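You operate a simulated robot arm through the tools that you are given. There is no shell and no other tool.

The job below is to be done with a simulated two-armed robot. You get a single attempt, and the scene is never put back.

TASK
On the top of the window bench, fold the blue cloth in half.

Only the result counts: the job must be done as asked and must still hold three seconds after the hand-in. Knocking over, shifting, dropping, spilling or breaking anything else fails it. Flat cloth is picked up by pressing the open fingertips on it (5 to 10 N) and closing them slowly along it; thin cloth reads only 2 to 8 mm in the jaws.

THE ROBOT
Two 7-joint arms with two-finger parallel grippers on one trunk, on a base that moves. Base frame: it is fixed to the floor where the robot stands at the start and does not move with it; the origin is under the middle of the robot, x ahead of it, y to its left, z up; the surface under the hand at the start is at about z = 860. Readings come in mm, rad, newtons and seconds.
The left shoulder is at the start at [20, 170, 1128], the right one opposite. With the tool pointing down near the work surface each hand reaches from about 220 to 680 mm from the robot's upright axis, wherever it stands, measured 20 degrees to its own side. Places, roughly: top of the window bench [400, -500, 900]. Payload 3.8 kg a hand.
The tool frame of a hand sits at the grasp point between the pads (the TCP): z along the fingers, y along the line on which they close. The tips reach 30 mm beyond it. Largest opening 110 mm; finger width 20, thickness 10; the body of the gripper, 48 by 112 mm, starts 55 mm behind the TCP.
Orientation is told as [roll, pitch, yaw] about the base's x, y, z axes, in that order, counted from this pose: with the fingers straight down and closing along the base's y, the tool's x points along the base's -x, its y along +y and its z along -z.

THE INTERFACE
- The arms move only by the tool servo_tool. It takes "left_moves", "right_moves" or both (then of equal length, played together; a hand with none holds still); each is a list of rows, each a list of 7 numbers: the shift along the tool's x, y, z in cm, then the turn, a rotation vector about the tool's x, y, z in rad, then the closure, from 0 (fully open) to 1 (shut). In form: [[tx, ty, tz, rx, ry, rz, jaw], ...]. A call has 1 to 20 rows; each row shifts and turns the commanded pose from where the row before left it, along the tool's axes as they then stand. Rows are played at 5 a second. More than 50 mm and 0.15 rad between two rows, or a gripper value outside its range, and nothing of the call is played. Where a pose cannot be reached the arm comes as near as it can. A force on the tool above 40 N (or 10 N above the force at the start of the call, whichever is more), or a blocked arm, ends the call early, and 0.2 s more pass. The fingers move at their own pace (about 72 mm/s each) and stop on an object; they squeeze with about 44 N. The grip force told is the motor's: it shows also when the fingers shut on nothing. Time passes only in rows, and 0.2 s behind the last, so rows that do not move let the fingers close. It gives the time, the measured TCP pose, the force on the tool (base axes), the opening and the grip force at its end, in the units of the frame above (readings bear some noise), with the torque about the TCP (base axes, N m) and any sound that the robot's microphone picked up.
- Cameras (640 x 400 px; columns grow to the right, rows downward): "scene" is now at [117.5, -23.4, 1288.3]; the picture's right is [-0.23, -0.97, 0.00], its down [-0.56, 0.13, -0.82] and it looks along [0.79, -0.19, -0.58] (base axes); focal length 260 px, centre (320, 200). "left" rides on the left gripper at [72, -17, -103] in its tool frame; the picture's right is [0.23, 0.97, 0.00], its down [-0.76, 0.18, -0.62] and it looks along [-0.61, 0.14, 0.78] (tool axes); focal length 222 px, centre (320, 200). "right" rides on the right gripper at [72, 17, -103] in its tool frame; the picture's right is [-0.23, 0.97, 0.00], its down [-0.76, -0.18, -0.62] and it looks along [-0.61, -0.14, 0.78] (tool axes); focal length 222 px, centre (320, 200). There is no depth. A picture from a camera that has moved, and an enlarged one, comes with that camera's place and axes in the base frame and with its lens. The place of the scene camera against the robot may be out by one fixed shift of up to 25 mm in any direction.
- snapshot(camera): a new picture of that camera. No time passes.
- slide_trunk(by): moves the trunk up (or, below 0, down) by that many mm; the arms and the scene camera ride with it, the base frame stays. It gives what a move gives, with no picture.
- base_move(legs): drives the robot by 1 to 6 legs, each [ahead, turn to the left] in mm and rad, along the robot's own axes; the way and the turn of a leg run together, so that a leg with both is an arc; at most 1500 mm and 3.142 rad a leg. The arms and the cameras ride along, it lands a little off, and it stops where it bumps. It gives what a move gives.
- turn_head(pan, tilt): turns the head with the scene camera to pan (to the left, within 1.396 rad either way) and tilt (down, from -0.506 to 1.204), counted from straight ahead of the robot. It gives what a move gives.
- inspect(camera, box): a new picture of the part [left, top, right, bottom] of that camera's present view, enlarged. No time passes.
- sign_off(): hands the job in; it is judged then, once.

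Nothing tells you exact positions but the pictures and the camera data. Unless the task says otherwise, let go and move clear before handing in.

The tools are called after "Call:" by a JSON object that holds its "op" and its "data". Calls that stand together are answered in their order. servo_tool: Moves the arms, as the interface text tells. Its arguments: {"type":"object","properties":{"left_moves":{"type":"array","items":{"type":"array","items":{"type":"number"}}},"right_moves":{"type":"array","items":{"type":"array","items":{"type":"number"}}}},"required":[]} The other tools are called the same way: slide_trunk (by) moves the trunk up or down; base_move (legs) drives the base; turn_head (pan, tilt) turns the head that bears the scene camera; snapshot (camera) takes a picture; inspect (camera, box) takes an enlarged picture of a part of a camera's view; sign_off () hands the job in.

At the start:

```text
t: 0.0
left_position: [479.6, 81.7, 1074.9]
left_ee_rot: [-0.001, -0.002, 0.001]
left_contact_force: [0.5, 0.6, -1.0]
left_moment: [0.01, -0.02, -0.04]
left_finger_gap: 109.9
left_finger_force: 0.0
right_position: [478.5, -325.2, 1019.3]
right_ee_rot: [0.001, 0.001, -0.001]
right_contact_force: [0.6, -0.2, 0.1]
right_moment: [-0.01, -0.01, 0.0]
right_finger_gap: 109.9
right_finger_force: 0.1
trunk travel left (down, up): [-225.0, 345.0]
robot x, y, heading: [2.2, 0.7, -0.001]
head pan, tilt (commanded): [-0.232, 0.618]
```

scene: 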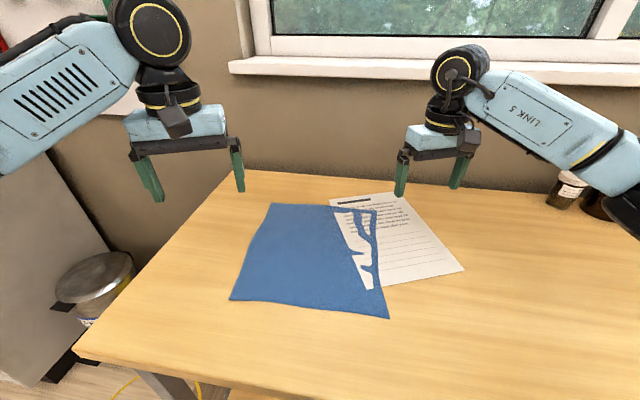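
right: 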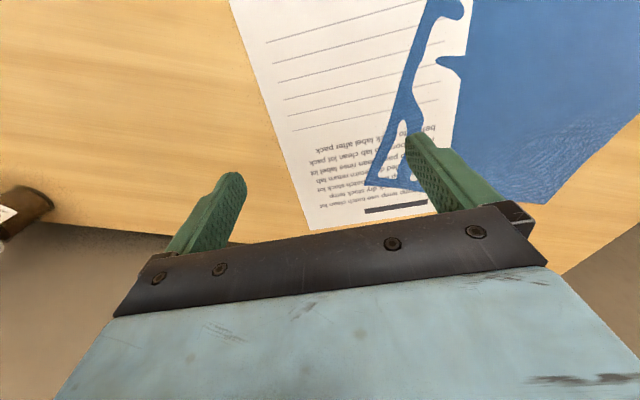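
left: 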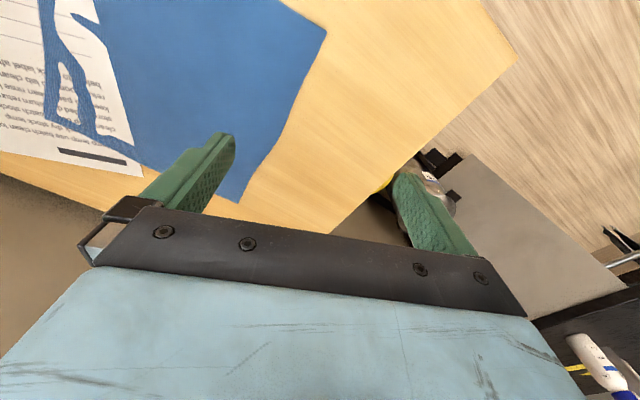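

The blue cloth lies on the bench roughly square to its edges, about 0.29 x 0.30 m, with corners near [712,-30], [617,-295], [331,-198] and [432,68], and its right side overlaps a printed sheet. I'll look closer before moving.

Call:
{"op": "inspect", "data": {"camera": "scene", "box": [210, 170, 480, 340]}}

Call:
{"op": "inspect", "data": {"camera": "scene", "box": [320, 180, 420, 243]}}

Call:
{"op": "inspect", "data": {"camera": "right", "box": [220, 0, 640, 262]}}

```text
2.35 times, centred on (345, 255) of scene
camera zoom: at [117.5, -23.4, 1288.3], right [-0.23, -0.97, 0.0], down [-0.56, 0.13, -0.82], along [0.79, -0.19, -0.58], focal length 612 px, centre (261, 71)
```

zoom: 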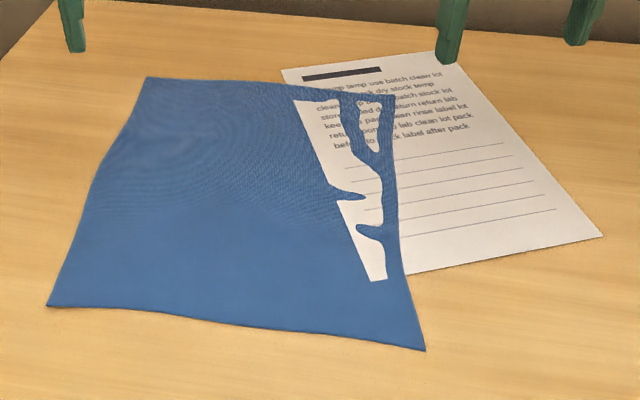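

```text
6.35 times, centred on (370, 212) of scene
camera zoom: at [117.5, -23.4, 1288.3], right [-0.23, -0.97, 0.0], down [-0.56, 0.13, -0.82], along [0.79, -0.19, -0.58], focal length 1652 px, centre (2, 127)
```

zoom: 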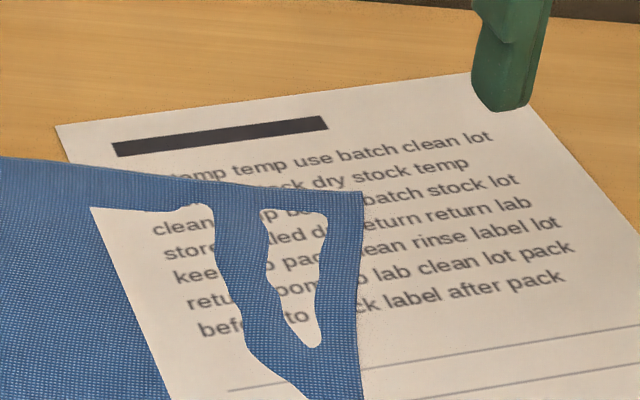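

```text
1.52 times, centred on (430, 131) of right
camera zoom: at [407.2, -307.7, 1122.7], right [0.23, 0.97, 0.0], down [0.76, -0.18, 0.62], along [0.61, -0.14, -0.78], focal length 338 px, centre (152, 305)
```

zoom: 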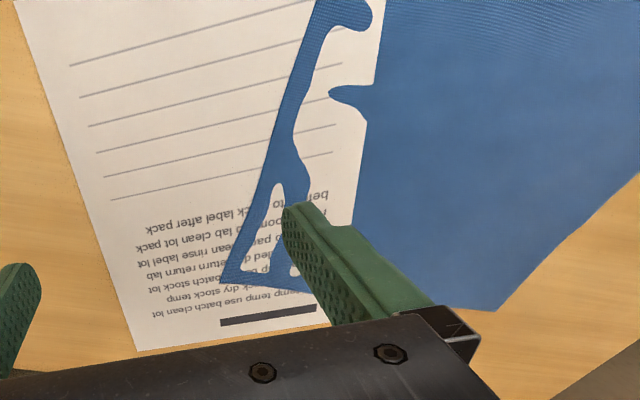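

The cloth lies over the edge of the sheet, and near edge CD sits off the paper. The plan is to fold that edge away from the robot onto the far edge. First I'll look at the surroundings and the robot's own front before turning the base.

Call:
{"op": "turn_head", "data": {"pan": 0.0, "tilt": 1.15}}

Call:
{"op": "snapshot", "data": {"camera": "scene"}}

```text
t: 0.9
left_position: [479.0, 81.7, 1073.6]
left_ee_rot: [-0.001, 0.0, 0.002]
left_contact_force: [0.3, 0.0, -0.3]
left_moment: [0.0, 0.0, 0.02]
left_finger_gap: 110.1
left_finger_force: 0.0
right_position: [479.3, -325.1, 1019.5]
right_ee_rot: [0.0, 0.001, 0.0]
right_contact_force: [0.4, -0.3, -0.4]
right_moment: [-0.01, 0.02, 0.02]
right_finger_gap: 110.2
right_finger_force: 0.1
trunk travel left (down, up): [-225.0, 345.0]
robot x, y, heading: [2.1, 2.6, -0.001]
head pan, tilt (commanded): [0.0, 1.15]
```

```text
taken
camera scene: at [91.6, -3.2, 1248.1], right [0.0, -1.0, 0.0], down [-0.91, 0.0, -0.41], along [0.41, 0.0, -0.91], focal length 260 px, centre (320, 200)
```

scene: 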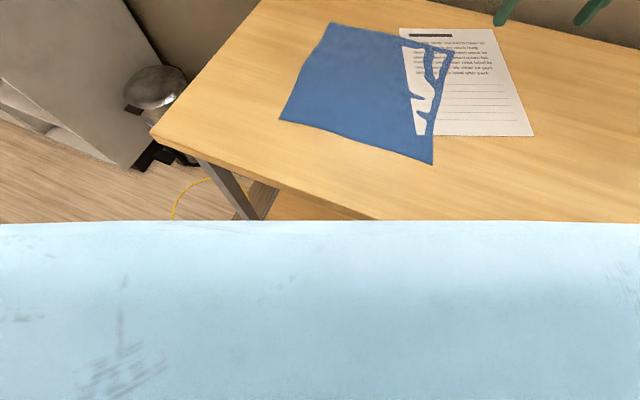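

The bench's near edge is about 240 mm from my axis along its normal, so the base has little room to go forward. Before turning about 0.345 rad to the right, I'll check what stands on that side.

Call:
{"op": "turn_head", "data": {"pan": -0.9, "tilt": 0.55}}

Call:
{"op": "snapshot", "data": {"camera": "scene"}}

Call:
{"op": "turn_head", "data": {"pan": 0.8, "tilt": 0.7}}

Call:
{"op": "snapshot", "data": {"camera": "scene"}}

```text
t: 2.1
left_position: [479.5, 83.5, 1075.6]
left_ee_rot: [0.0, 0.001, 0.0]
left_contact_force: [-0.8, -1.1, -0.3]
left_moment: [0.01, 0.01, -0.05]
left_finger_gap: 109.8
left_finger_force: 0.0
right_position: [478.9, -325.0, 1018.8]
right_ee_rot: [0.0, 0.0, -0.001]
right_contact_force: [0.5, 0.7, 0.3]
right_moment: [0.05, -0.03, -0.01]
right_finger_gap: 110.1
right_finger_force: 0.1
trunk travel left (down, up): [-225.0, 345.0]
robot x, y, heading: [-0.5, 0.9, 0.0]
head pan, tilt (commanded): [-0.901, 0.55]
```

```text
taken
camera scene: at [87.8, -73.5, 1294.3], right [-0.78, -0.62, 0.0], down [-0.33, 0.41, -0.85], along [0.53, -0.67, -0.52], focal length 260 px, centre (320, 200)
```

scene: 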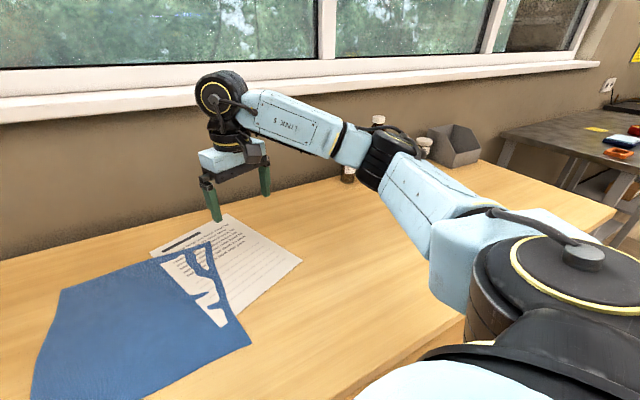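

```text
t: 3.9
left_position: [478.9, 82.0, 1074.6]
left_ee_rot: [-0.001, 0.001, 0.002]
left_contact_force: [0.5, 0.1, -0.2]
left_moment: [0.01, 0.02, 0.01]
left_finger_gap: 110.0
left_finger_force: 0.1
right_position: [480.2, -326.0, 1018.6]
right_ee_rot: [-0.001, 0.0, -0.001]
right_contact_force: [-0.1, 0.6, 0.2]
right_moment: [0.0, -0.01, 0.0]
right_finger_gap: 109.9
right_finger_force: 0.0
trunk travel left (down, up): [-225.0, 345.0]
robot x, y, heading: [-2.6, 1.2, -0.002]
head pan, tilt (commanded): [0.799, 0.7]
```

```text
taken
camera scene: at [91.3, 57.7, 1281.2], right [0.72, -0.7, 0.0], down [-0.45, -0.46, -0.77], along [0.53, 0.55, -0.64], focal length 260 px, centre (320, 200)
```

scene: 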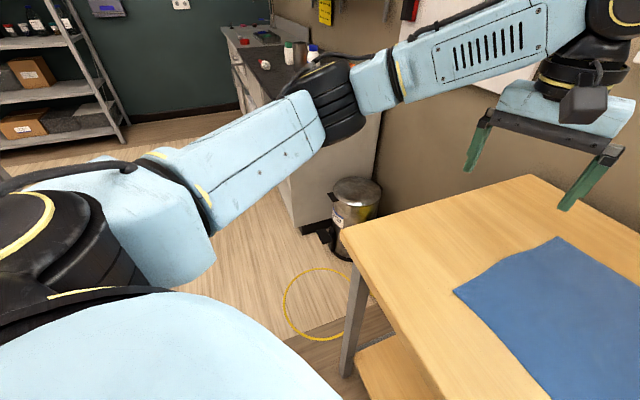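

The right forearm will swing away from the bottles near the wall and the left arm away from the counter, so the turn is clear. I'll turn the base by -0.345 rad to square up to the cloth and aim the head at it.

Call:
{"op": "base_move", "data": {"legs": [[0, -0.345]]}}

Call:
{"op": "turn_head", "data": {"pan": 0.1, "tilt": 0.85}}

Call:
{"op": "snapshot", "data": {"camera": "scene"}}

Call:
{"op": "snapshot", "data": {"camera": "left"}}

Call:
{"op": "snapshot", "data": {"camera": "right"}}

```text
t: 5.3
left_position: [478.9, -84.1, 1075.6]
left_ee_rot: [0.001, 0.001, -0.343]
left_contact_force: [-0.3, 0.1, 0.6]
left_moment: [0.0, -0.03, 0.04]
left_finger_gap: 109.9
left_finger_force: 0.0
right_position: [341.9, -469.0, 1019.4]
right_ee_rot: [0.001, 0.001, -0.344]
right_contact_force: [0.6, 0.0, -0.4]
right_moment: [0.01, -0.04, 0.0]
right_finger_gap: 110.0
right_finger_force: 0.0
trunk travel left (down, up): [-225.0, 345.0]
robot x, y, heading: [-1.7, -0.3, -0.342]
head pan, tilt (commanded): [0.799, 0.7]
```

```text
t: 6.4
left_position: [478.6, -83.9, 1073.8]
left_ee_rot: [0.001, -0.002, -0.341]
left_contact_force: [0.5, -0.5, -0.6]
left_moment: [-0.01, -0.02, 0.02]
left_finger_gap: 109.9
left_finger_force: 0.1
right_position: [342.6, -468.9, 1020.3]
right_ee_rot: [-0.001, 0.001, -0.343]
right_contact_force: [0.0, 0.0, 0.0]
right_moment: [0.0, -0.01, 0.01]
right_finger_gap: 110.1
right_finger_force: 0.1
trunk travel left (down, up): [-225.0, 345.0]
robot x, y, heading: [-2.7, -0.4, -0.342]
head pan, tilt (commanded): [0.099, 0.85]
```

```text
taken
camera scene: at [106.7, -29.1, 1268.9], right [-0.24, -0.97, 0.0], down [-0.73, 0.18, -0.66], along [0.64, -0.16, -0.75], focal length 260 px, centre (320, 200)
```

scene: 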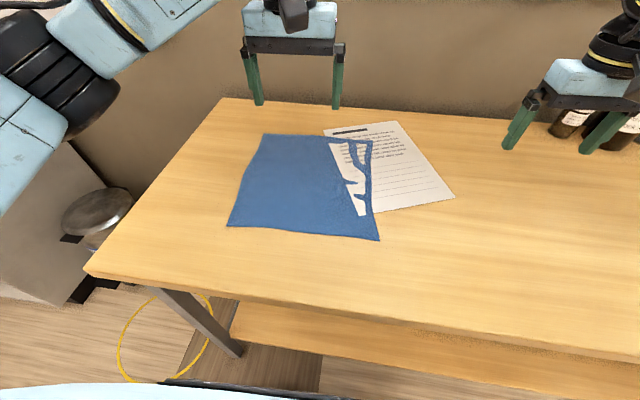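

```text
taken
camera left: at [405.6, -76.6, 1178.3], right [0.11, 0.99, 0.0], down [0.78, -0.09, 0.62], along [0.62, -0.07, -0.78], focal length 222 px, centre (320, 200)
```

left: 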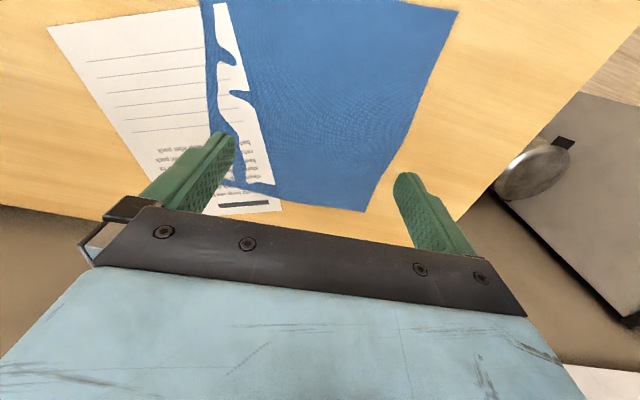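

```text
taken
camera right: at [279.5, -426.9, 1122.9], right [0.54, 0.84, 0.0], down [0.66, -0.42, 0.62], along [0.52, -0.34, -0.78], focal length 222 px, centre (320, 200)
```

right: 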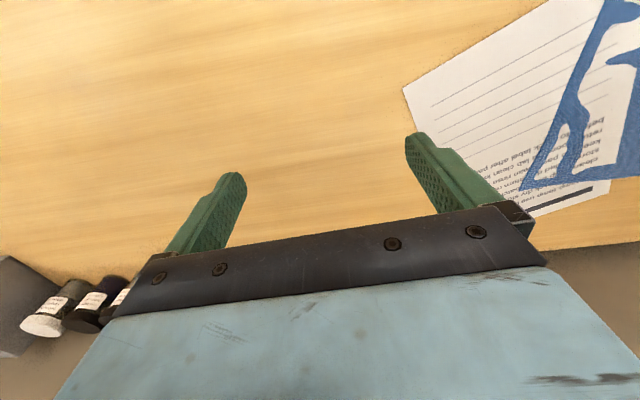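

I'm now squared to the cloth. In the robot's own axes (ahead n, left m), the near corners are at about C (n 362, m -75) and D (n 367, m 208). I'll bring both hands over them at a safe height with the jaws partly closed, then look again.

Call:
{"op": "servo_tool", "data": {"left_moves": [[1.3, 1.26, 1.44, 0, 0, 0, 0.2], [1.3, 1.26, 1.44, 0, 0, 0, 0.4], [1.3, 1.26, 1.44, 0, 0, 0, 0.65], [1.3, 1.26, 1.44, 0, 0, 0, 0.65], [1.3, 1.26, 1.44, 0, 0, 0, 0.65], [1.3, 1.26, 1.44, 0, 0, 0, 0.65], [1.3, 1.26, 1.44, 0, 0, 0, 0.65], [1.3, 1.26, 1.44, 0, 0, 0, 0.65], [0, 0, 0, 0, 0, 0, 0.65], [0, 0, 0, 0, 0, 0, 0.65]], "right_moves": [[1.345, 3.46, 0.75, 0, 0, 0, 0.2], [1.345, 3.46, 0.75, 0, 0, 0, 0.4], [1.345, 3.46, 0.75, 0, 0, 0, 0.65], [1.345, 3.46, 0.75, 0, 0, 0, 0.65], [1.345, 3.46, 0.75, 0, 0, 0, 0.65], [1.345, 3.46, 0.75, 0, 0, 0, 0.65], [1.345, 3.46, 0.75, 0, 0, 0, 0.65], [1.345, 3.46, 0.75, 0, 0, 0, 0.65], [0, 0, 0, 0, 0, 0, 0.65], [0, 0, 0, 0, 0, 0, 0.65]]}}

Call:
{"op": "snapshot", "data": {"camera": "scene"}}

Call:
{"op": "snapshot", "data": {"camera": "left"}}

Call:
{"op": "snapshot", "data": {"camera": "right"}}

```text
t: 8.6
left_position: [414.4, 48.1, 959.6]
left_ee_rot: [0.0, 0.001, -0.341]
left_contact_force: [0.2, 0.2, -0.2]
left_moment: [-0.02, -0.01, 0.0]
left_finger_gap: 38.3
left_finger_force: 0.0
right_position: [334.7, -171.3, 960.7]
right_ee_rot: [0.001, 0.0, -0.344]
right_contact_force: [0.1, -0.2, 0.3]
right_moment: [-0.02, 0.0, 0.0]
right_finger_gap: 38.5
right_finger_force: 0.1
trunk travel left (down, up): [-225.0, 345.0]
robot x, y, heading: [3.2, 2.6, -0.342]
head pan, tilt (commanded): [0.099, 0.85]
```

```text
taken
camera scene: at [106.7, -29.0, 1268.9], right [-0.24, -0.97, 0.0], down [-0.73, 0.18, -0.66], along [0.64, -0.16, -0.75], focal length 260 px, centre (320, 200)
```

scene: 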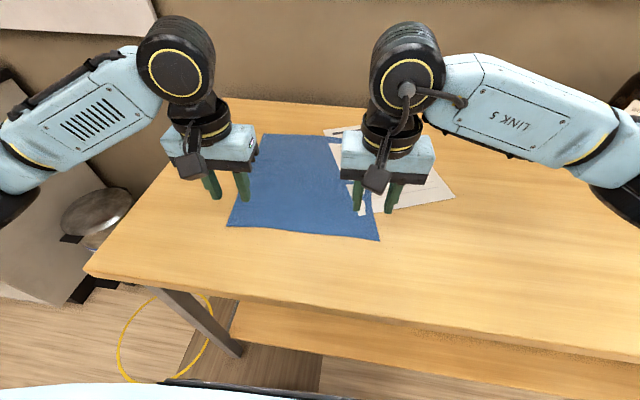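

```text
taken
camera left: at [341.5, 54.0, 1062.8], right [0.11, 0.99, 0.0], down [0.78, -0.09, 0.62], along [0.62, -0.07, -0.78], focal length 222 px, centre (320, 200)
```

left: 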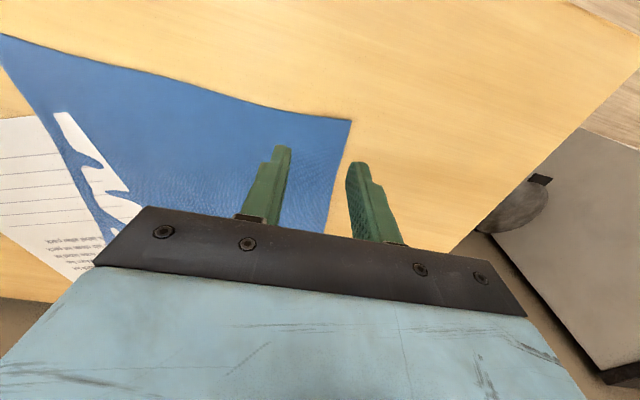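

```text
taken
camera right: at [272.2, -130.4, 1063.8], right [0.54, 0.84, 0.0], down [0.66, -0.42, 0.62], along [0.52, -0.34, -0.78], focal length 222 px, centre (320, 200)
```

right: 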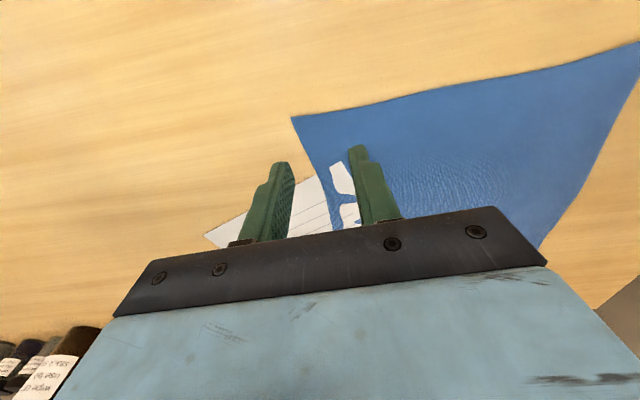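

Corners are confirmed from close up: D at about [414, 73] and C at about [314, -189]. I'll shift the hands so the fingers sit just inside the near edge at each corner, and descend to just above the cloth.

Call:
{"op": "servo_tool", "data": {"left_moves": [[0.05, -0.2, 0.92, 0, 0, 0, 0.65], [0.05, -0.2, 0.92, 0, 0, 0, 0.65], [0.05, -0.2, 0.92, 0, 0, 0, 0.65], [0.05, -0.2, 0.92, 0, 0, 0, 0.65], [0.05, -0.2, 0.92, 0, 0, 0, 0.65], [0.05, -0.2, 0.92, 0, 0, 0, 0.65], [0, 0, 0, 0, 0, 0, 0.65]], "right_moves": [[0.133, 0.217, 0.92, 0, 0, 0, 0.65], [0.133, 0.217, 0.92, 0, 0, 0, 0.65], [0.133, 0.217, 0.92, 0, 0, 0, 0.65], [0.133, 0.217, 0.92, 0, 0, 0, 0.65], [0.133, 0.217, 0.92, 0, 0, 0, 0.65], [0.133, 0.217, 0.92, 0, 0, 0, 0.65], [0, 0, 0, 0, 0, 0, 0.65]]}}

Call:
{"op": "inspect", "data": {"camera": "left", "box": [200, 60, 440, 210]}}

Call:
{"op": "inspect", "data": {"camera": "right", "box": [200, 60, 440, 210]}}

Call:
{"op": "inspect", "data": {"camera": "scene", "box": [200, 120, 420, 258]}}

```text
t: 10.2
left_position: [407.7, 36.1, 905.2]
left_ee_rot: [0.0, 0.0, -0.343]
left_contact_force: [0.5, 0.1, -0.5]
left_moment: [-0.02, 0.01, 0.01]
left_finger_gap: 38.3
left_finger_force: 0.1
right_position: [332.0, -156.3, 904.6]
right_ee_rot: [0.0, -0.001, -0.344]
right_contact_force: [-0.3, -0.6, -0.4]
right_moment: [0.0, -0.01, 0.01]
right_finger_gap: 38.6
right_finger_force: 0.1
trunk travel left (down, up): [-225.0, 345.0]
robot x, y, heading: [-2.4, 3.0, -0.341]
head pan, tilt (commanded): [0.099, 0.85]
```

```text
2.67 times, centred on (320, 135) of left
camera zoom: at [334.6, 43.0, 1007.8], right [0.11, 0.99, 0.0], down [0.78, -0.09, 0.62], along [0.62, -0.07, -0.78], focal length 592 px, centre (320, 373)
```

zoom: 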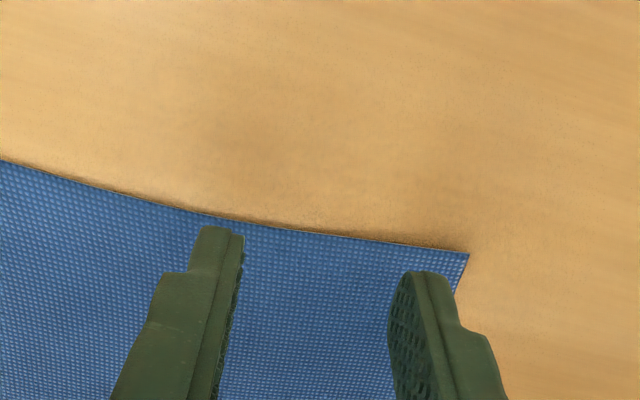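

```text
2.67 times, centred on (320, 135) of right
camera zoom: at [269.0, -115.2, 1007.8], right [0.54, 0.84, 0.0], down [0.66, -0.42, 0.62], along [0.52, -0.34, -0.78], focal length 592 px, centre (320, 373)
```

zoom: 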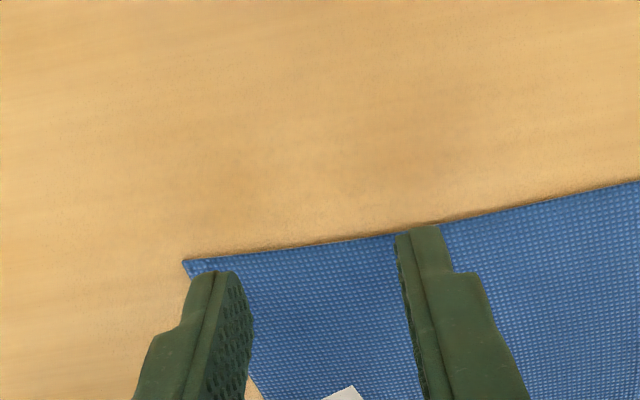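

```text
2.90 times, centred on (310, 189) of scene
camera zoom: at [106.6, -29.2, 1268.9], right [-0.24, -0.97, 0.0], down [-0.73, 0.18, -0.66], along [0.64, -0.16, -0.75], focal length 754 px, centre (349, 232)
```

zoom: 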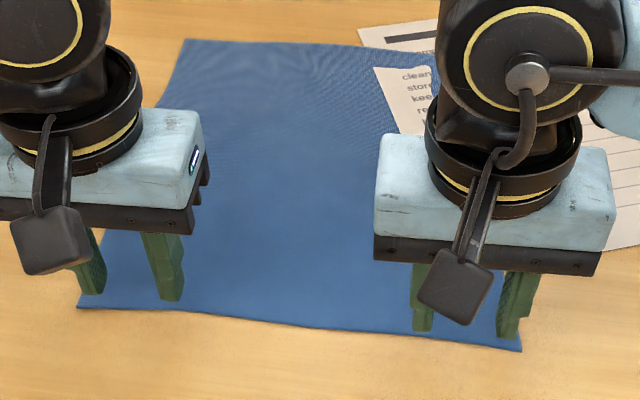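

The fingertips sit about 11–15 mm inside the edge at both corners. I'll shift in 3.5 mm more and lower gently until the tips touch.

Call:
{"op": "servo_tool", "data": {"left_moves": [[-0.35, 0, 0.3, 0, 0, 0, 0.65], [0, 0, 0.4, 0, 0, 0, 0.65], [0, 0, 0.3, 0, 0, 0, 0.65], [0, 0, 0.2, 0, 0, 0, 0.65], [0, 0, 0.1, 0, 0, 0, 0.65], [0, 0, 0, 0, 0, 0, 0.65]], "right_moves": [[-0.35, 0, 0.3, 0, 0, 0, 0.65], [0, 0, 0.4, 0, 0, 0, 0.65], [0, 0, 0.3, 0, 0, 0, 0.65], [0, 0, 0.2, 0, 0, 0, 0.65], [0, 0, 0.1, 0, 0, 0, 0.65], [0, 0, 0, 0, 0, 0, 0.65]]}}

```text
t: 11.6
left_position: [412.8, 34.4, 891.1]
left_ee_rot: [-0.001, -0.002, -0.342]
left_contact_force: [0.3, -0.2, 1.9]
left_moment: [0.01, 0.02, 0.0]
left_finger_gap: 38.6
left_finger_force: 0.1
right_position: [336.3, -156.7, 891.9]
right_ee_rot: [-0.001, 0.0, -0.343]
right_contact_force: [-0.6, 0.8, 2.3]
right_moment: [0.01, -0.02, 0.02]
right_finger_gap: 38.5
right_finger_force: 0.1
trunk travel left (down, up): [-225.0, 345.0]
robot x, y, heading: [-0.5, -4.6, -0.346]
head pan, tilt (commanded): [0.099, 0.85]
```

Both hands have touched, at about 2 N. I'll press a little more, aiming for about 7 N each.

Call:
{"op": "servo_tool", "data": {"left_moves": [[0, 0, 0.1, 0, 0, 0, 0.65], [0, 0, 0.05, 0, 0, 0, 0.65], [0, 0, 0, 0, 0, 0, 0.65]], "right_moves": [[0, 0, 0.1, 0, 0, 0, 0.65], [0, 0, 0.05, 0, 0, 0, 0.65], [0, 0, 0, 0, 0, 0, 0.65]]}}

```text
t: 12.4
left_position: [412.4, 34.8, 891.6]
left_ee_rot: [0.0, -0.004, -0.342]
left_contact_force: [2.1, 0.4, 14.0]
left_moment: [0.11, -0.12, 0.02]
left_finger_gap: 38.6
left_finger_force: 0.1
right_position: [334.6, -157.2, 891.9]
right_ee_rot: [0.002, -0.003, -0.342]
right_contact_force: [3.2, 0.9, 15.3]
right_moment: [-0.14, -0.02, 0.07]
right_finger_gap: 38.4
right_finger_force: 0.0
trunk travel left (down, up): [-225.0, 345.0]
robot x, y, heading: [1.5, -1.3, -0.346]
head pan, tilt (commanded): [0.099, 0.85]
```

That's too much at 14–15 N. I'll back off 0.8 mm to about 8 N and close the fingers slowly along the cloth.

Call:
{"op": "servo_tool", "data": {"left_moves": [[0, 0, -0.08, 0, 0, 0, 0.65], [0, 0, 0, 0, 0, 0, 0.67], [0, 0, 0, 0, 0, 0, 0.69], [0, 0, 0, 0, 0, 0, 0.71], [0, 0, 0, 0, 0, 0, 0.73], [0, 0, 0, 0, 0, 0, 0.75]], "right_moves": [[0, 0, -0.08, 0, 0, 0, 0.65], [0, 0, 0, 0, 0, 0, 0.67], [0, 0, 0, 0, 0, 0, 0.69], [0, 0, 0, 0, 0, 0, 0.71], [0, 0, 0, 0, 0, 0, 0.73], [0, 0, 0, 0, 0, 0, 0.75]]}}

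Call:
{"op": "inspect", "data": {"camera": "left", "box": [200, 60, 440, 210]}}

Call:
{"op": "inspect", "data": {"camera": "right", "box": [200, 60, 440, 210]}}

```text
t: 13.8
left_position: [410.2, 36.4, 891.4]
left_ee_rot: [0.0, 0.002, -0.342]
left_contact_force: [-0.4, -1.2, 10.6]
left_moment: [-0.05, 0.07, 0.01]
left_finger_gap: 27.4
left_finger_force: 0.1
right_position: [334.1, -158.3, 891.7]
right_ee_rot: [0.002, -0.002, -0.343]
right_contact_force: [0.8, 2.2, 15.7]
right_moment: [-0.06, -0.03, 0.02]
right_finger_gap: 27.9
right_finger_force: 0.3
trunk travel left (down, up): [-225.0, 345.0]
robot x, y, heading: [-0.6, -0.9, -0.342]
head pan, tilt (commanded): [0.099, 0.85]
```

```text
2.67 times, centred on (320, 135) of left
camera zoom: at [336.7, 41.9, 994.7], right [0.11, 0.99, 0.0], down [0.78, -0.09, 0.62], along [0.62, -0.07, -0.78], focal length 592 px, centre (320, 373)
```

zoom: 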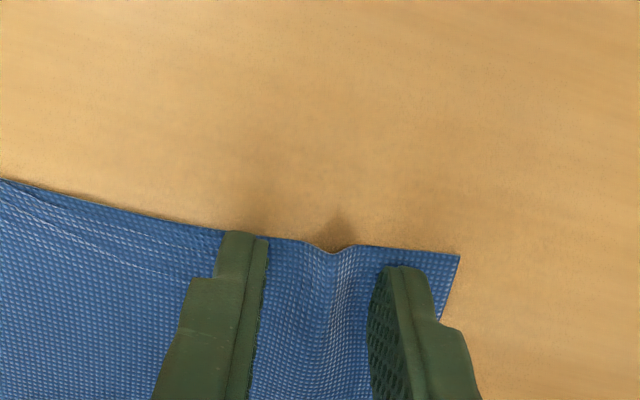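

```text
2.67 times, centred on (320, 135) of right
camera zoom: at [271.3, -116.1, 994.7], right [0.54, 0.84, 0.0], down [0.66, -0.42, 0.62], along [0.52, -0.34, -0.78], focal length 592 px, centre (320, 373)
```

zoom: 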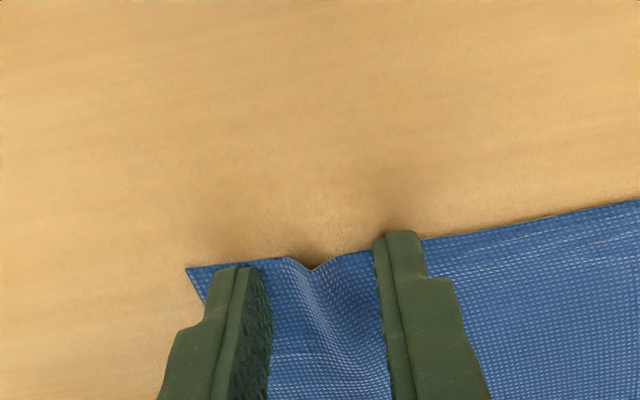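

A ridge is forming between the fingers at both corners. Force has crept up, so I'll ease off slightly and keep closing slowly.

Call:
{"op": "servo_tool", "data": {"left_moves": [[0, 0, -0.03, 0, 0, 0, 0.77], [0, 0, 0, 0, 0, 0, 0.79], [0, 0, 0, 0, 0, 0, 0.81], [0, 0, 0, 0, 0, 0, 0.83], [0, 0, 0, 0, 0, 0, 0.85], [0, 0, 0, 0, 0, 0, 0.87]], "right_moves": [[0, 0, -0.07, 0, 0, 0, 0.77], [0, 0, 0, 0, 0, 0, 0.79], [0, 0, 0, 0, 0, 0, 0.81], [0, 0, 0, 0, 0, 0, 0.83], [0, 0, 0, 0, 0, 0, 0.85], [0, 0, 0, 0, 0, 0, 0.87]]}}

Call:
{"op": "inspect", "data": {"camera": "left", "box": [200, 60, 440, 210]}}

Call:
{"op": "inspect", "data": {"camera": "right", "box": [200, 60, 440, 210]}}

```text
t: 15.2
left_position: [410.5, 34.0, 891.6]
left_ee_rot: [-0.001, -0.001, -0.343]
left_contact_force: [0.0, -1.2, 6.2]
left_moment: [-0.03, 0.04, -0.03]
left_finger_gap: 14.0
left_finger_force: 0.0
right_position: [335.0, -156.5, 891.7]
right_ee_rot: [-0.001, -0.002, -0.344]
right_contact_force: [-0.4, 0.4, 7.1]
right_moment: [0.01, 0.01, 0.01]
right_finger_gap: 13.9
right_finger_force: 0.1
trunk travel left (down, up): [-225.0, 345.0]
robot x, y, heading: [-2.9, -2.9, -0.34]
head pan, tilt (commanded): [0.099, 0.85]
```

```text
2.67 times, centred on (320, 135) of left
camera zoom: at [337.2, 41.8, 994.8], right [0.11, 0.99, 0.0], down [0.78, -0.09, 0.62], along [0.62, -0.07, -0.78], focal length 592 px, centre (320, 373)
```

zoom: 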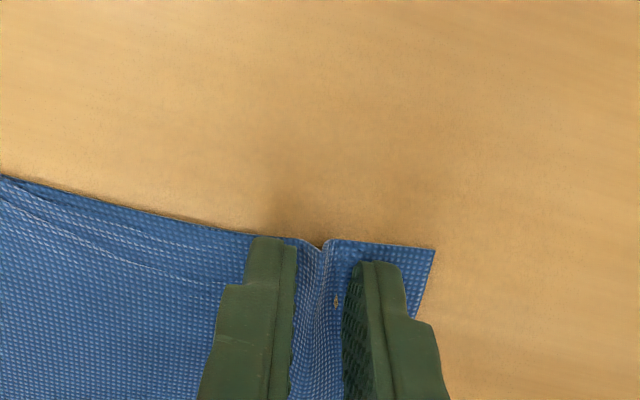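

```text
2.67 times, centred on (320, 135) of right
camera zoom: at [271.7, -116.3, 994.9], right [0.54, 0.84, 0.0], down [0.66, -0.42, 0.62], along [0.52, -0.34, -0.78], focal length 592 px, centre (320, 373)
```

zoom: 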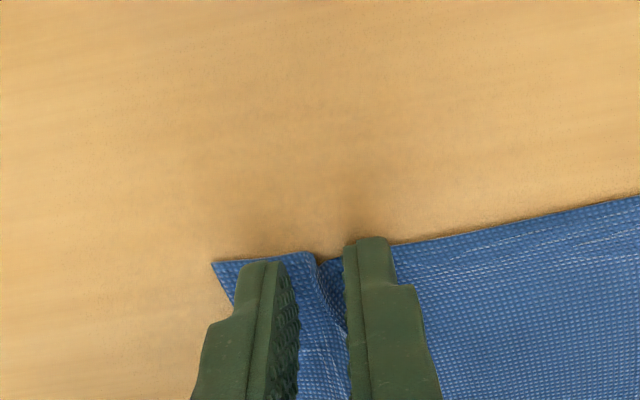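

The ridges are well caught at 6–7 N. I'll close the rest of the way and let the grip settle.

Call:
{"op": "servo_tool", "data": {"left_moves": [[0, 0, 0, 0, 0, 0, 0.89], [0, 0, 0, 0, 0, 0, 0.91], [0, 0, 0, 0, 0, 0, 0.93], [0, 0, 0, 0, 0, 0, 0.95], [0, 0, 0, 0, 0, 0, 0.97], [0, 0, 0, 0, 0, 0, 1.0], [0, 0, 0, 0, 0, 0, 1.0], [0, 0, 0, 0, 0, 0, 1.0]], "right_moves": [[0, 0, 0, 0, 0, 0, 0.89], [0, 0, 0, 0, 0, 0, 0.91], [0, 0, 0, 0, 0, 0, 0.93], [0, 0, 0, 0, 0, 0, 0.95], [0, 0, 0, 0, 0, 0, 0.97], [0, 0, 0, 0, 0, 0, 1.0], [0, 0, 0, 0, 0, 0, 1.0], [0, 0, 0, 0, 0, 0, 1.0]]}}

Call:
{"op": "inspect", "data": {"camera": "left", "box": [200, 60, 440, 210]}}

Call:
{"op": "inspect", "data": {"camera": "right", "box": [200, 60, 440, 210]}}

```text
t: 17.0
left_position: [410.2, 34.3, 891.7]
left_ee_rot: [-0.001, -0.002, -0.342]
left_contact_force: [-5.0, -13.0, 5.7]
left_moment: [-0.37, 0.14, 0.04]
left_finger_gap: 1.8
left_finger_force: 42.2
right_position: [334.7, -156.5, 892.4]
right_ee_rot: [0.004, -0.001, -0.344]
right_contact_force: [4.3, 11.4, 3.4]
right_moment: [0.37, -0.14, 0.11]
right_finger_gap: 1.9
right_finger_force: 41.7
trunk travel left (down, up): [-225.0, 345.0]
robot x, y, heading: [-2.3, 1.1, -0.345]
head pan, tilt (commanded): [0.099, 0.85]
```

```text
2.67 times, centred on (320, 135) of left
camera zoom: at [337.2, 41.4, 994.8], right [0.11, 0.99, 0.0], down [0.78, -0.09, 0.62], along [0.62, -0.07, -0.78], focal length 592 px, centre (320, 373)
```

zoom: 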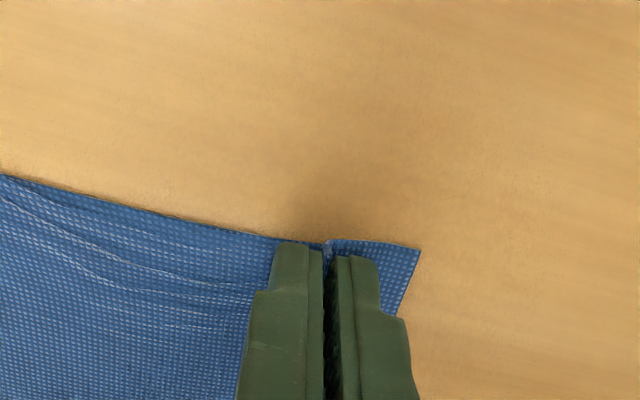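

```text
2.67 times, centred on (320, 135) of right
camera zoom: at [271.9, -116.0, 995.0], right [0.54, 0.84, 0.0], down [0.66, -0.42, 0.62], along [0.52, -0.34, -0.78], focal length 592 px, centre (320, 373)
```

zoom: 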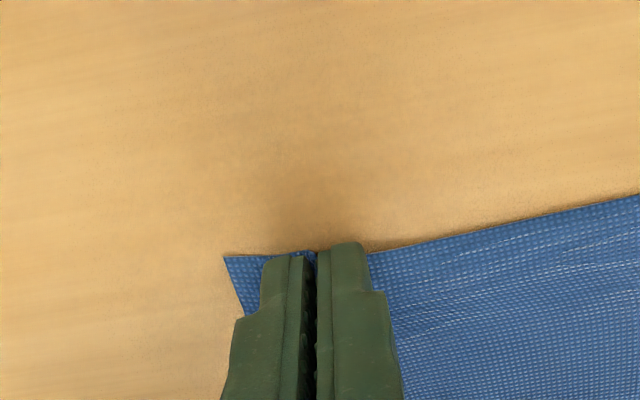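

Both jaws hold the cloth (gap 1.8–1.9 mm, with 11–13 N of tension between the hands). I'll lift slightly while bringing the hands together a few mm to relieve that tension, then check.

Call:
{"op": "servo_tool", "data": {"left_moves": [[0, -0.1, -0.2, 0, 0, 0, 1.0], [0, -0.1, -0.4, 0, 0, 0, 1.0], [-0.1, -0.1, -0.6, 0, 0, 0, 1.0], [-0.1, -0.1, -0.8, 0, 0, 0, 1.0], [0, 0, 0, 0, 0, 0, 1.0]], "right_moves": [[0, 0.1, -0.2, 0, 0, 0, 1.0], [0, 0.1, -0.4, 0, 0, 0, 1.0], [-0.1, 0.1, -0.6, 0, 0, 0, 1.0], [-0.1, 0.1, -0.8, 0, 0, 0, 1.0], [0, 0, 0, 0, 0, 0, 1.0]]}}

Call:
{"op": "snapshot", "data": {"camera": "scene"}}

Call:
{"op": "snapshot", "data": {"camera": "left"}}

Call:
{"op": "snapshot", "data": {"camera": "right"}}

```text
t: 18.2
left_position: [412.1, 31.3, 911.5]
left_ee_rot: [0.0, 0.0, -0.341]
left_contact_force: [-0.6, -2.4, 0.7]
left_moment: [-0.07, 0.05, 0.03]
left_finger_gap: 1.5
left_finger_force: 41.4
right_position: [338.4, -154.7, 910.2]
right_ee_rot: [0.001, 0.0, -0.344]
right_contact_force: [1.0, 2.1, -0.3]
right_moment: [0.06, -0.04, 0.01]
right_finger_gap: 1.8
right_finger_force: 41.1
trunk travel left (down, up): [-225.0, 345.0]
robot x, y, heading: [-2.2, -0.9, -0.349]
head pan, tilt (commanded): [0.099, 0.85]
```

```text
taken
camera scene: at [106.6, -29.1, 1268.9], right [-0.24, -0.97, 0.0], down [-0.73, 0.18, -0.66], along [0.64, -0.16, -0.75], focal length 260 px, centre (320, 200)
```

scene: 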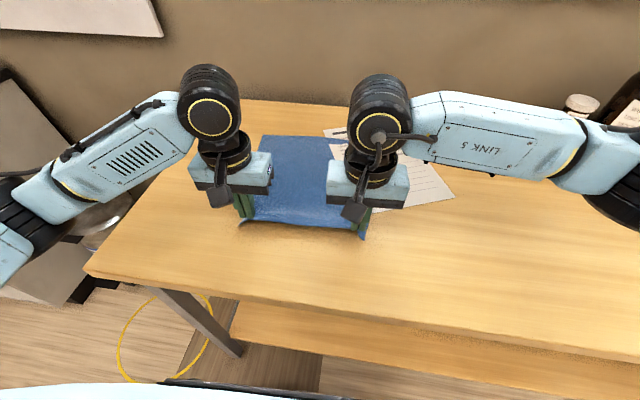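

```text
taken
camera left: at [338.5, 37.6, 1014.4], right [0.11, 0.99, 0.0], down [0.78, -0.09, 0.62], along [0.62, -0.07, -0.78], focal length 222 px, centre (320, 200)
```

left: 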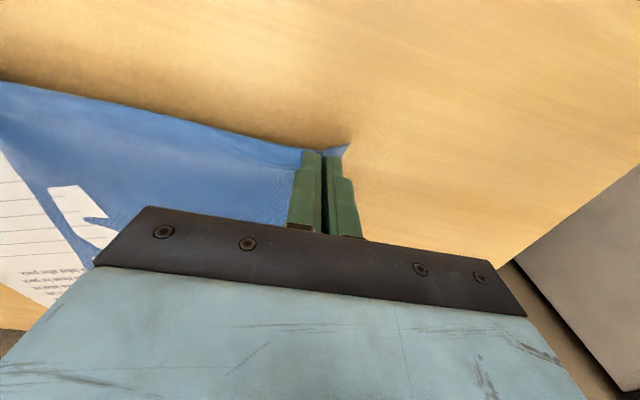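

```text
taken
camera right: at [275.4, -113.3, 1014.5], right [0.54, 0.84, 0.0], down [0.66, -0.42, 0.62], along [0.52, -0.34, -0.78], focal length 222 px, centre (320, 200)
```

right: 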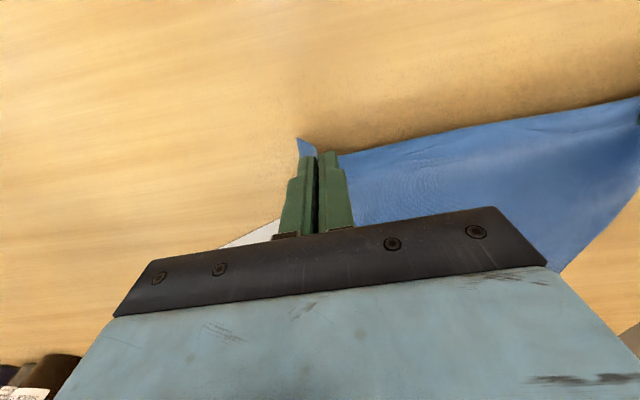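

Both hands hold the near edge well and the cloth lifts cleanly. Next I'll carry it up the first part of the fold arc.

Call:
{"op": "servo_tool", "data": {"left_moves": [[-0.2, -0.04, -1.3, 0, 0, 0, 1.0], [-0.3, -0.04, -1.2, 0, 0, 0, 1.0], [-0.45, 0, -1.1, 0, 0, 0, 1.0], [-0.45, 0, -0.9, 0, 0, 0, 1.0], [-0.6, 0, -0.95, 0, 0, 0, 1.0], [-0.7, 0, -0.85, 0, 0, 0, 1.0], [-0.8, 0, -0.85, 0, 0, 0, 1.0], [-0.8, 0, -0.75, 0, 0, 0, 1.0], [-0.9, 0, -0.7, 0, 0, 0, 1.0], [-0.9, 0, -0.6, 0, 0, 0, 1.0], [0, 0, 0, 0, 0, 0, 1.0]], "right_moves": [[-0.2, 0.04, -1.3, 0, 0, 0, 1.0], [-0.3, 0.04, -1.2, 0, 0, 0, 1.0], [-0.45, 0, -1.1, 0, 0, 0, 1.0], [-0.45, 0, -0.9, 0, 0, 0, 1.0], [-0.6, 0, -0.95, 0, 0, 0, 1.0], [-0.7, 0, -0.85, 0, 0, 0, 1.0], [-0.8, 0, -0.85, 0, 0, 0, 1.0], [-0.8, 0, -0.75, 0, 0, 0, 1.0], [-0.9, 0, -0.7, 0, 0, 0, 1.0], [-0.9, 0, -0.6, 0, 0, 0, 1.0], [0, 0, 0, 0, 0, 0, 1.0]]}}

Call:
{"op": "snapshot", "data": {"camera": "scene"}}

Call:
{"op": "snapshot", "data": {"camera": "left"}}

Call:
{"op": "snapshot", "data": {"camera": "right"}}

```text
t: 20.6
left_position: [470.0, 8.5, 1002.7]
left_ee_rot: [0.0, 0.001, -0.342]
left_contact_force: [-0.2, -0.9, 0.4]
left_moment: [0.0, -0.01, -0.01]
left_finger_gap: 1.8
left_finger_force: 41.8
right_position: [395.2, -174.7, 1004.1]
right_ee_rot: [0.0, -0.001, -0.344]
right_contact_force: [0.8, 2.2, -1.0]
right_moment: [0.02, -0.01, -0.01]
right_finger_gap: 1.9
right_finger_force: 41.6
trunk travel left (down, up): [-225.0, 345.0]
robot x, y, heading: [2.4, 0.0, -0.343]
head pan, tilt (commanded): [0.099, 0.85]
```

```text
taken
camera scene: at [106.6, -29.1, 1268.9], right [-0.24, -0.97, 0.0], down [-0.73, 0.18, -0.66], along [0.64, -0.16, -0.75], focal length 260 px, centre (320, 200)
```

scene: 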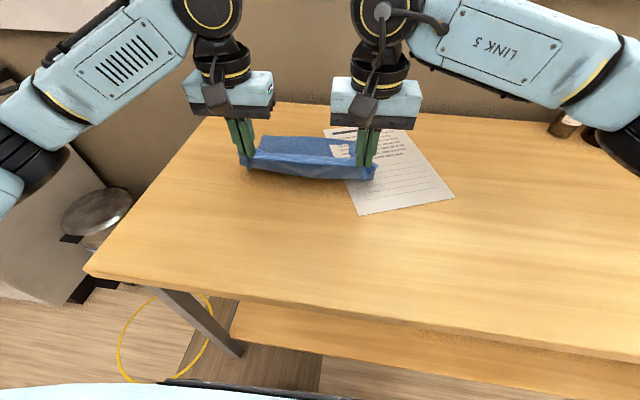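

```text
taken
camera left: at [396.1, 15.8, 1106.5], right [0.11, 0.99, 0.0], down [0.78, -0.09, 0.62], along [0.62, -0.07, -0.78], focal length 222 px, centre (320, 200)
```

left: 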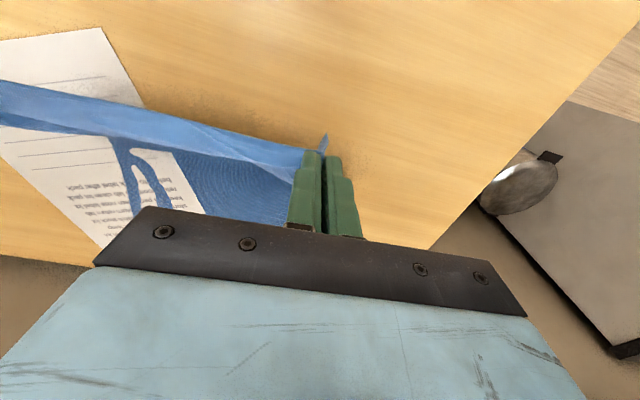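

```text
taken
camera right: at [333.2, -132.8, 1107.2], right [0.54, 0.84, 0.0], down [0.66, -0.42, 0.62], along [0.52, -0.34, -0.78], focal length 222 px, centre (320, 200)
```

right: 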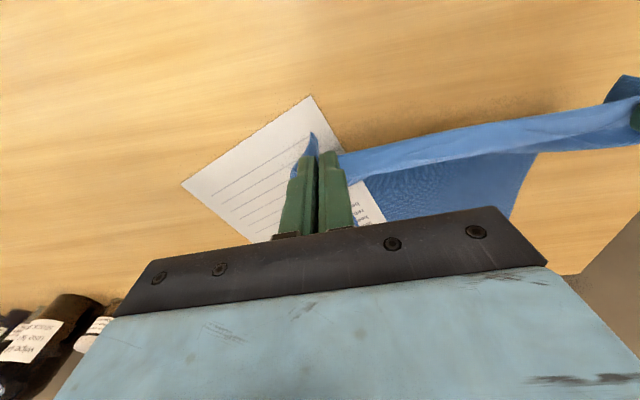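

The lifted half follows the hands and the far half and the paper haven't moved. The end of the fold is at the limit of reach, so I'll use a small forward base move, with the hands riding along at the top of the arc, to gain room.

Call:
{"op": "base_move", "data": {"legs": [[50, 0]]}}

Call:
{"op": "snapshot", "data": {"camera": "scene"}}

```text
t: 21.5
left_position: [518.1, -9.2, 1002.5]
left_ee_rot: [-0.001, 0.004, -0.344]
left_contact_force: [0.5, -0.9, -0.5]
left_moment: [-0.01, 0.01, 0.04]
left_finger_gap: 1.5
left_finger_force: 42.0
right_position: [443.6, -191.4, 1001.8]
right_ee_rot: [0.0, 0.003, -0.34]
right_contact_force: [-0.3, 0.9, -0.8]
right_moment: [-0.01, 0.04, 0.01]
right_finger_gap: 1.6
right_finger_force: 41.8
trunk travel left (down, up): [-225.0, 345.0]
robot x, y, heading: [46.7, -17.6, -0.347]
head pan, tilt (commanded): [0.099, 0.85]
```

```text
taken
camera scene: at [154.3, -46.2, 1268.8], right [-0.24, -0.97, 0.0], down [-0.73, 0.18, -0.66], along [0.64, -0.16, -0.75], focal length 260 px, centre (320, 200)
```

scene: 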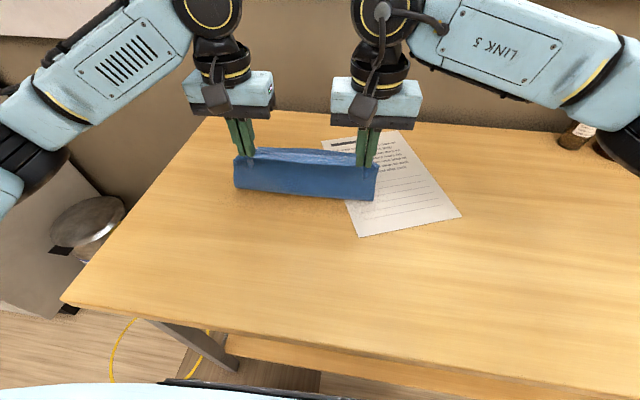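

The base went forward 50 mm without a bump, giving comfortable reach. I'll carry the edge on over the top and partway down the arc, then check.

Call:
{"op": "servo_tool", "data": {"left_moves": [[-1.0, 0, -0.2, 0, 0, 0, 1.0], [-1.0, 0, -0.2, 0, 0, 0, 1.0], [-1.0, 0, -0.1, 0, 0, 0, 1.0], [-1.0, 0, -0.1, 0, 0, 0, 1.0], [-1.0, 0, 0.2, 0, 0, 0, 1.0], [-1.0, 0, 0.3, 0, 0, 0, 1.0], [-0.9, 0, 0.5, 0, 0, 0, 1.0], [-0.9, 0, 0.5, 0, 0, 0, 1.0], [-0.8, 0, 0.6, 0, 0, 0, 1.0], [-0.7, 0, 0.6, 0, 0, 0, 1.0], [-0.7, 0, 0.7, 0, 0, 0, 1.0], [-0.6, 0, 0.7, 0, 0, 0, 1.0], [-0.5, 0, 0.75, 0, 0, 0, 1.0], [-0.5, 0, 0.75, 0, 0, 0, 1.0], [0, 0, 0, 0, 0, 0, 1.0]], "right_moves": [[-1.0, 0, -0.2, 0, 0, 0, 1.0], [-1.0, 0, -0.2, 0, 0, 0, 1.0], [-1.0, 0, -0.1, 0, 0, 0, 1.0], [-1.0, 0, -0.1, 0, 0, 0, 1.0], [-1.0, 0, 0.2, 0, 0, 0, 1.0], [-1.0, 0, 0.3, 0, 0, 0, 1.0], [-0.9, 0, 0.5, 0, 0, 0, 1.0], [-0.9, 0, 0.5, 0, 0, 0, 1.0], [-0.8, 0, 0.6, 0, 0, 0, 1.0], [-0.7, 0, 0.6, 0, 0, 0, 1.0], [-0.7, 0, 0.7, 0, 0, 0, 1.0], [-0.6, 0, 0.7, 0, 0, 0, 1.0], [-0.5, 0, 0.75, 0, 0, 0, 1.0], [-0.5, 0, 0.75, 0, 0, 0, 1.0], [0, 0, 0, 0, 0, 0, 1.0]]}}

Call:
{"op": "snapshot", "data": {"camera": "scene"}}

Call:
{"op": "snapshot", "data": {"camera": "left"}}

Call:
{"op": "snapshot", "data": {"camera": "right"}}

```text
t: 24.7
left_position: [626.1, -46.7, 951.7]
left_ee_rot: [-0.002, 0.0, -0.342]
left_contact_force: [-0.2, -0.9, -0.1]
left_moment: [0.03, -0.03, -0.03]
left_finger_gap: 1.9
left_finger_force: 41.6
right_position: [552.1, -230.0, 953.9]
right_ee_rot: [0.0, 0.0, -0.344]
right_contact_force: [1.0, 0.5, -0.4]
right_moment: [0.0, 0.0, 0.02]
right_finger_gap: 2.3
right_finger_force: 41.7
trunk travel left (down, up): [-225.0, 345.0]
robot x, y, heading: [49.7, -13.4, -0.343]
head pan, tilt (commanded): [0.099, 0.85]
```

```text
taken
camera scene: at [153.0, -45.8, 1268.9], right [-0.24, -0.97, 0.0], down [-0.73, 0.18, -0.66], along [0.64, -0.16, -0.75], focal length 260 px, centre (320, 200)
```

scene: 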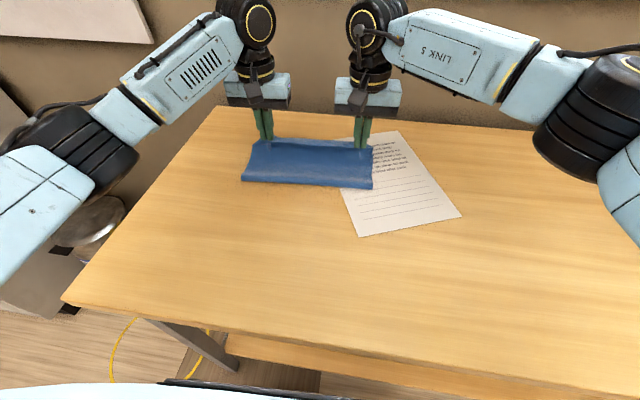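

```text
taken
camera left: at [551.6, -39.9, 1056.4], right [0.11, 0.99, 0.0], down [0.78, -0.09, 0.62], along [0.62, -0.07, -0.78], focal length 222 px, centre (320, 200)
```

left: 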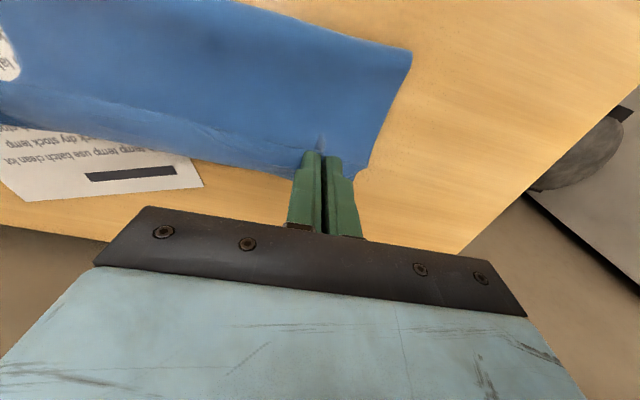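

```text
taken
camera right: at [489.0, -188.7, 1057.0], right [0.54, 0.84, 0.0], down [0.66, -0.42, 0.62], along [0.52, -0.34, -0.78], focal length 222 px, centre (320, 200)
```

right: 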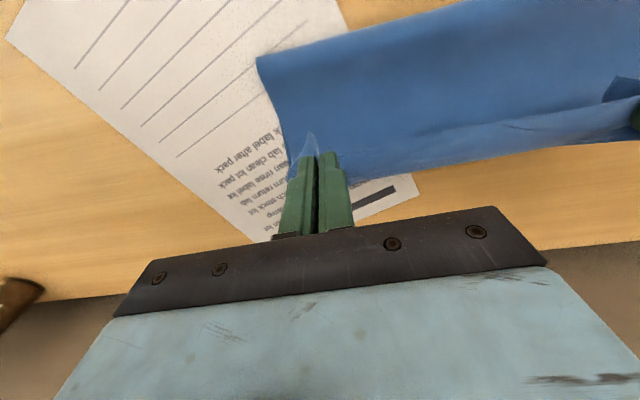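

The edge is nearly over the far half. I'll take a closer look at the cloth before lowering.

Call:
{"op": "inspect", "data": {"camera": "scene", "box": [220, 90, 420, 215]}}

Call:
{"op": "inspect", "data": {"camera": "left", "box": [200, 40, 440, 190]}}

Call:
{"op": "inspect", "data": {"camera": "right", "box": [200, 40, 440, 190]}}

```text
3.20 times, centred on (320, 152) of scene
camera zoom: at [153.0, -45.8, 1268.9], right [-0.24, -0.97, 0.0], down [-0.73, 0.18, -0.66], along [0.64, -0.16, -0.75], focal length 833 px, centre (320, 352)
```

zoom: 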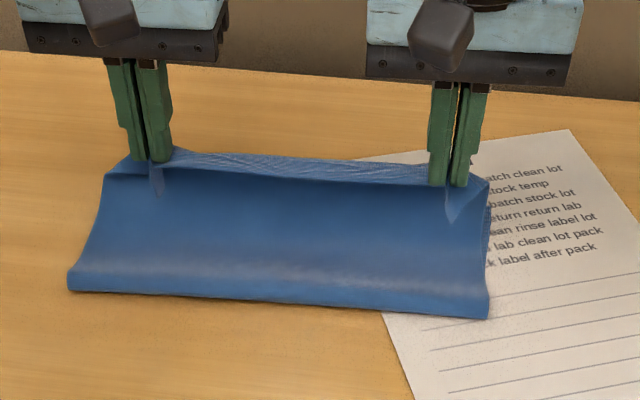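

```text
2.67 times, centred on (320, 115) of left
camera zoom: at [551.6, -39.9, 1056.4], right [0.11, 0.99, 0.0], down [0.78, -0.09, 0.62], along [0.62, -0.07, -0.78], focal length 592 px, centre (320, 427)
```

zoom: 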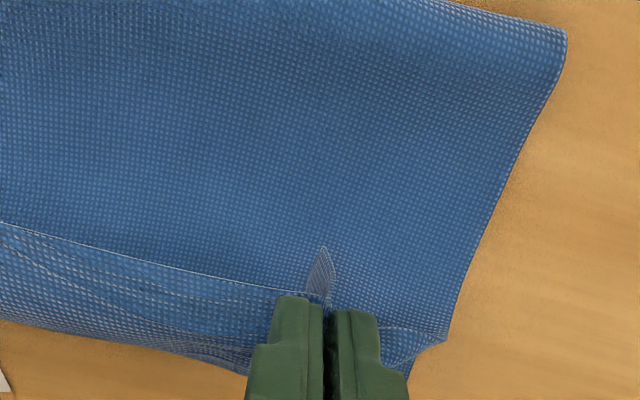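

```text
2.67 times, centred on (320, 115) of right
camera zoom: at [489.0, -188.7, 1057.0], right [0.54, 0.84, 0.0], down [0.66, -0.42, 0.62], along [0.52, -0.34, -0.78], focal length 592 px, centre (320, 427)
```

zoom: 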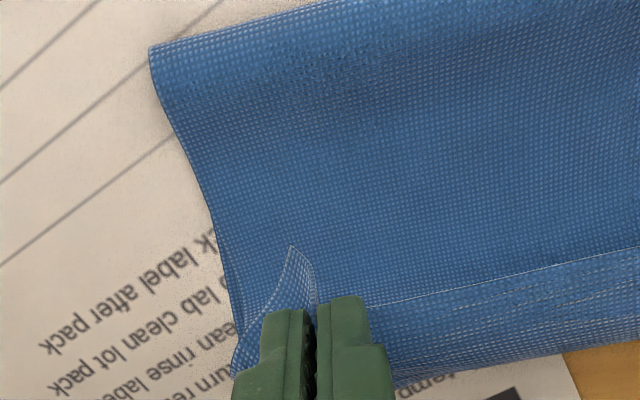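

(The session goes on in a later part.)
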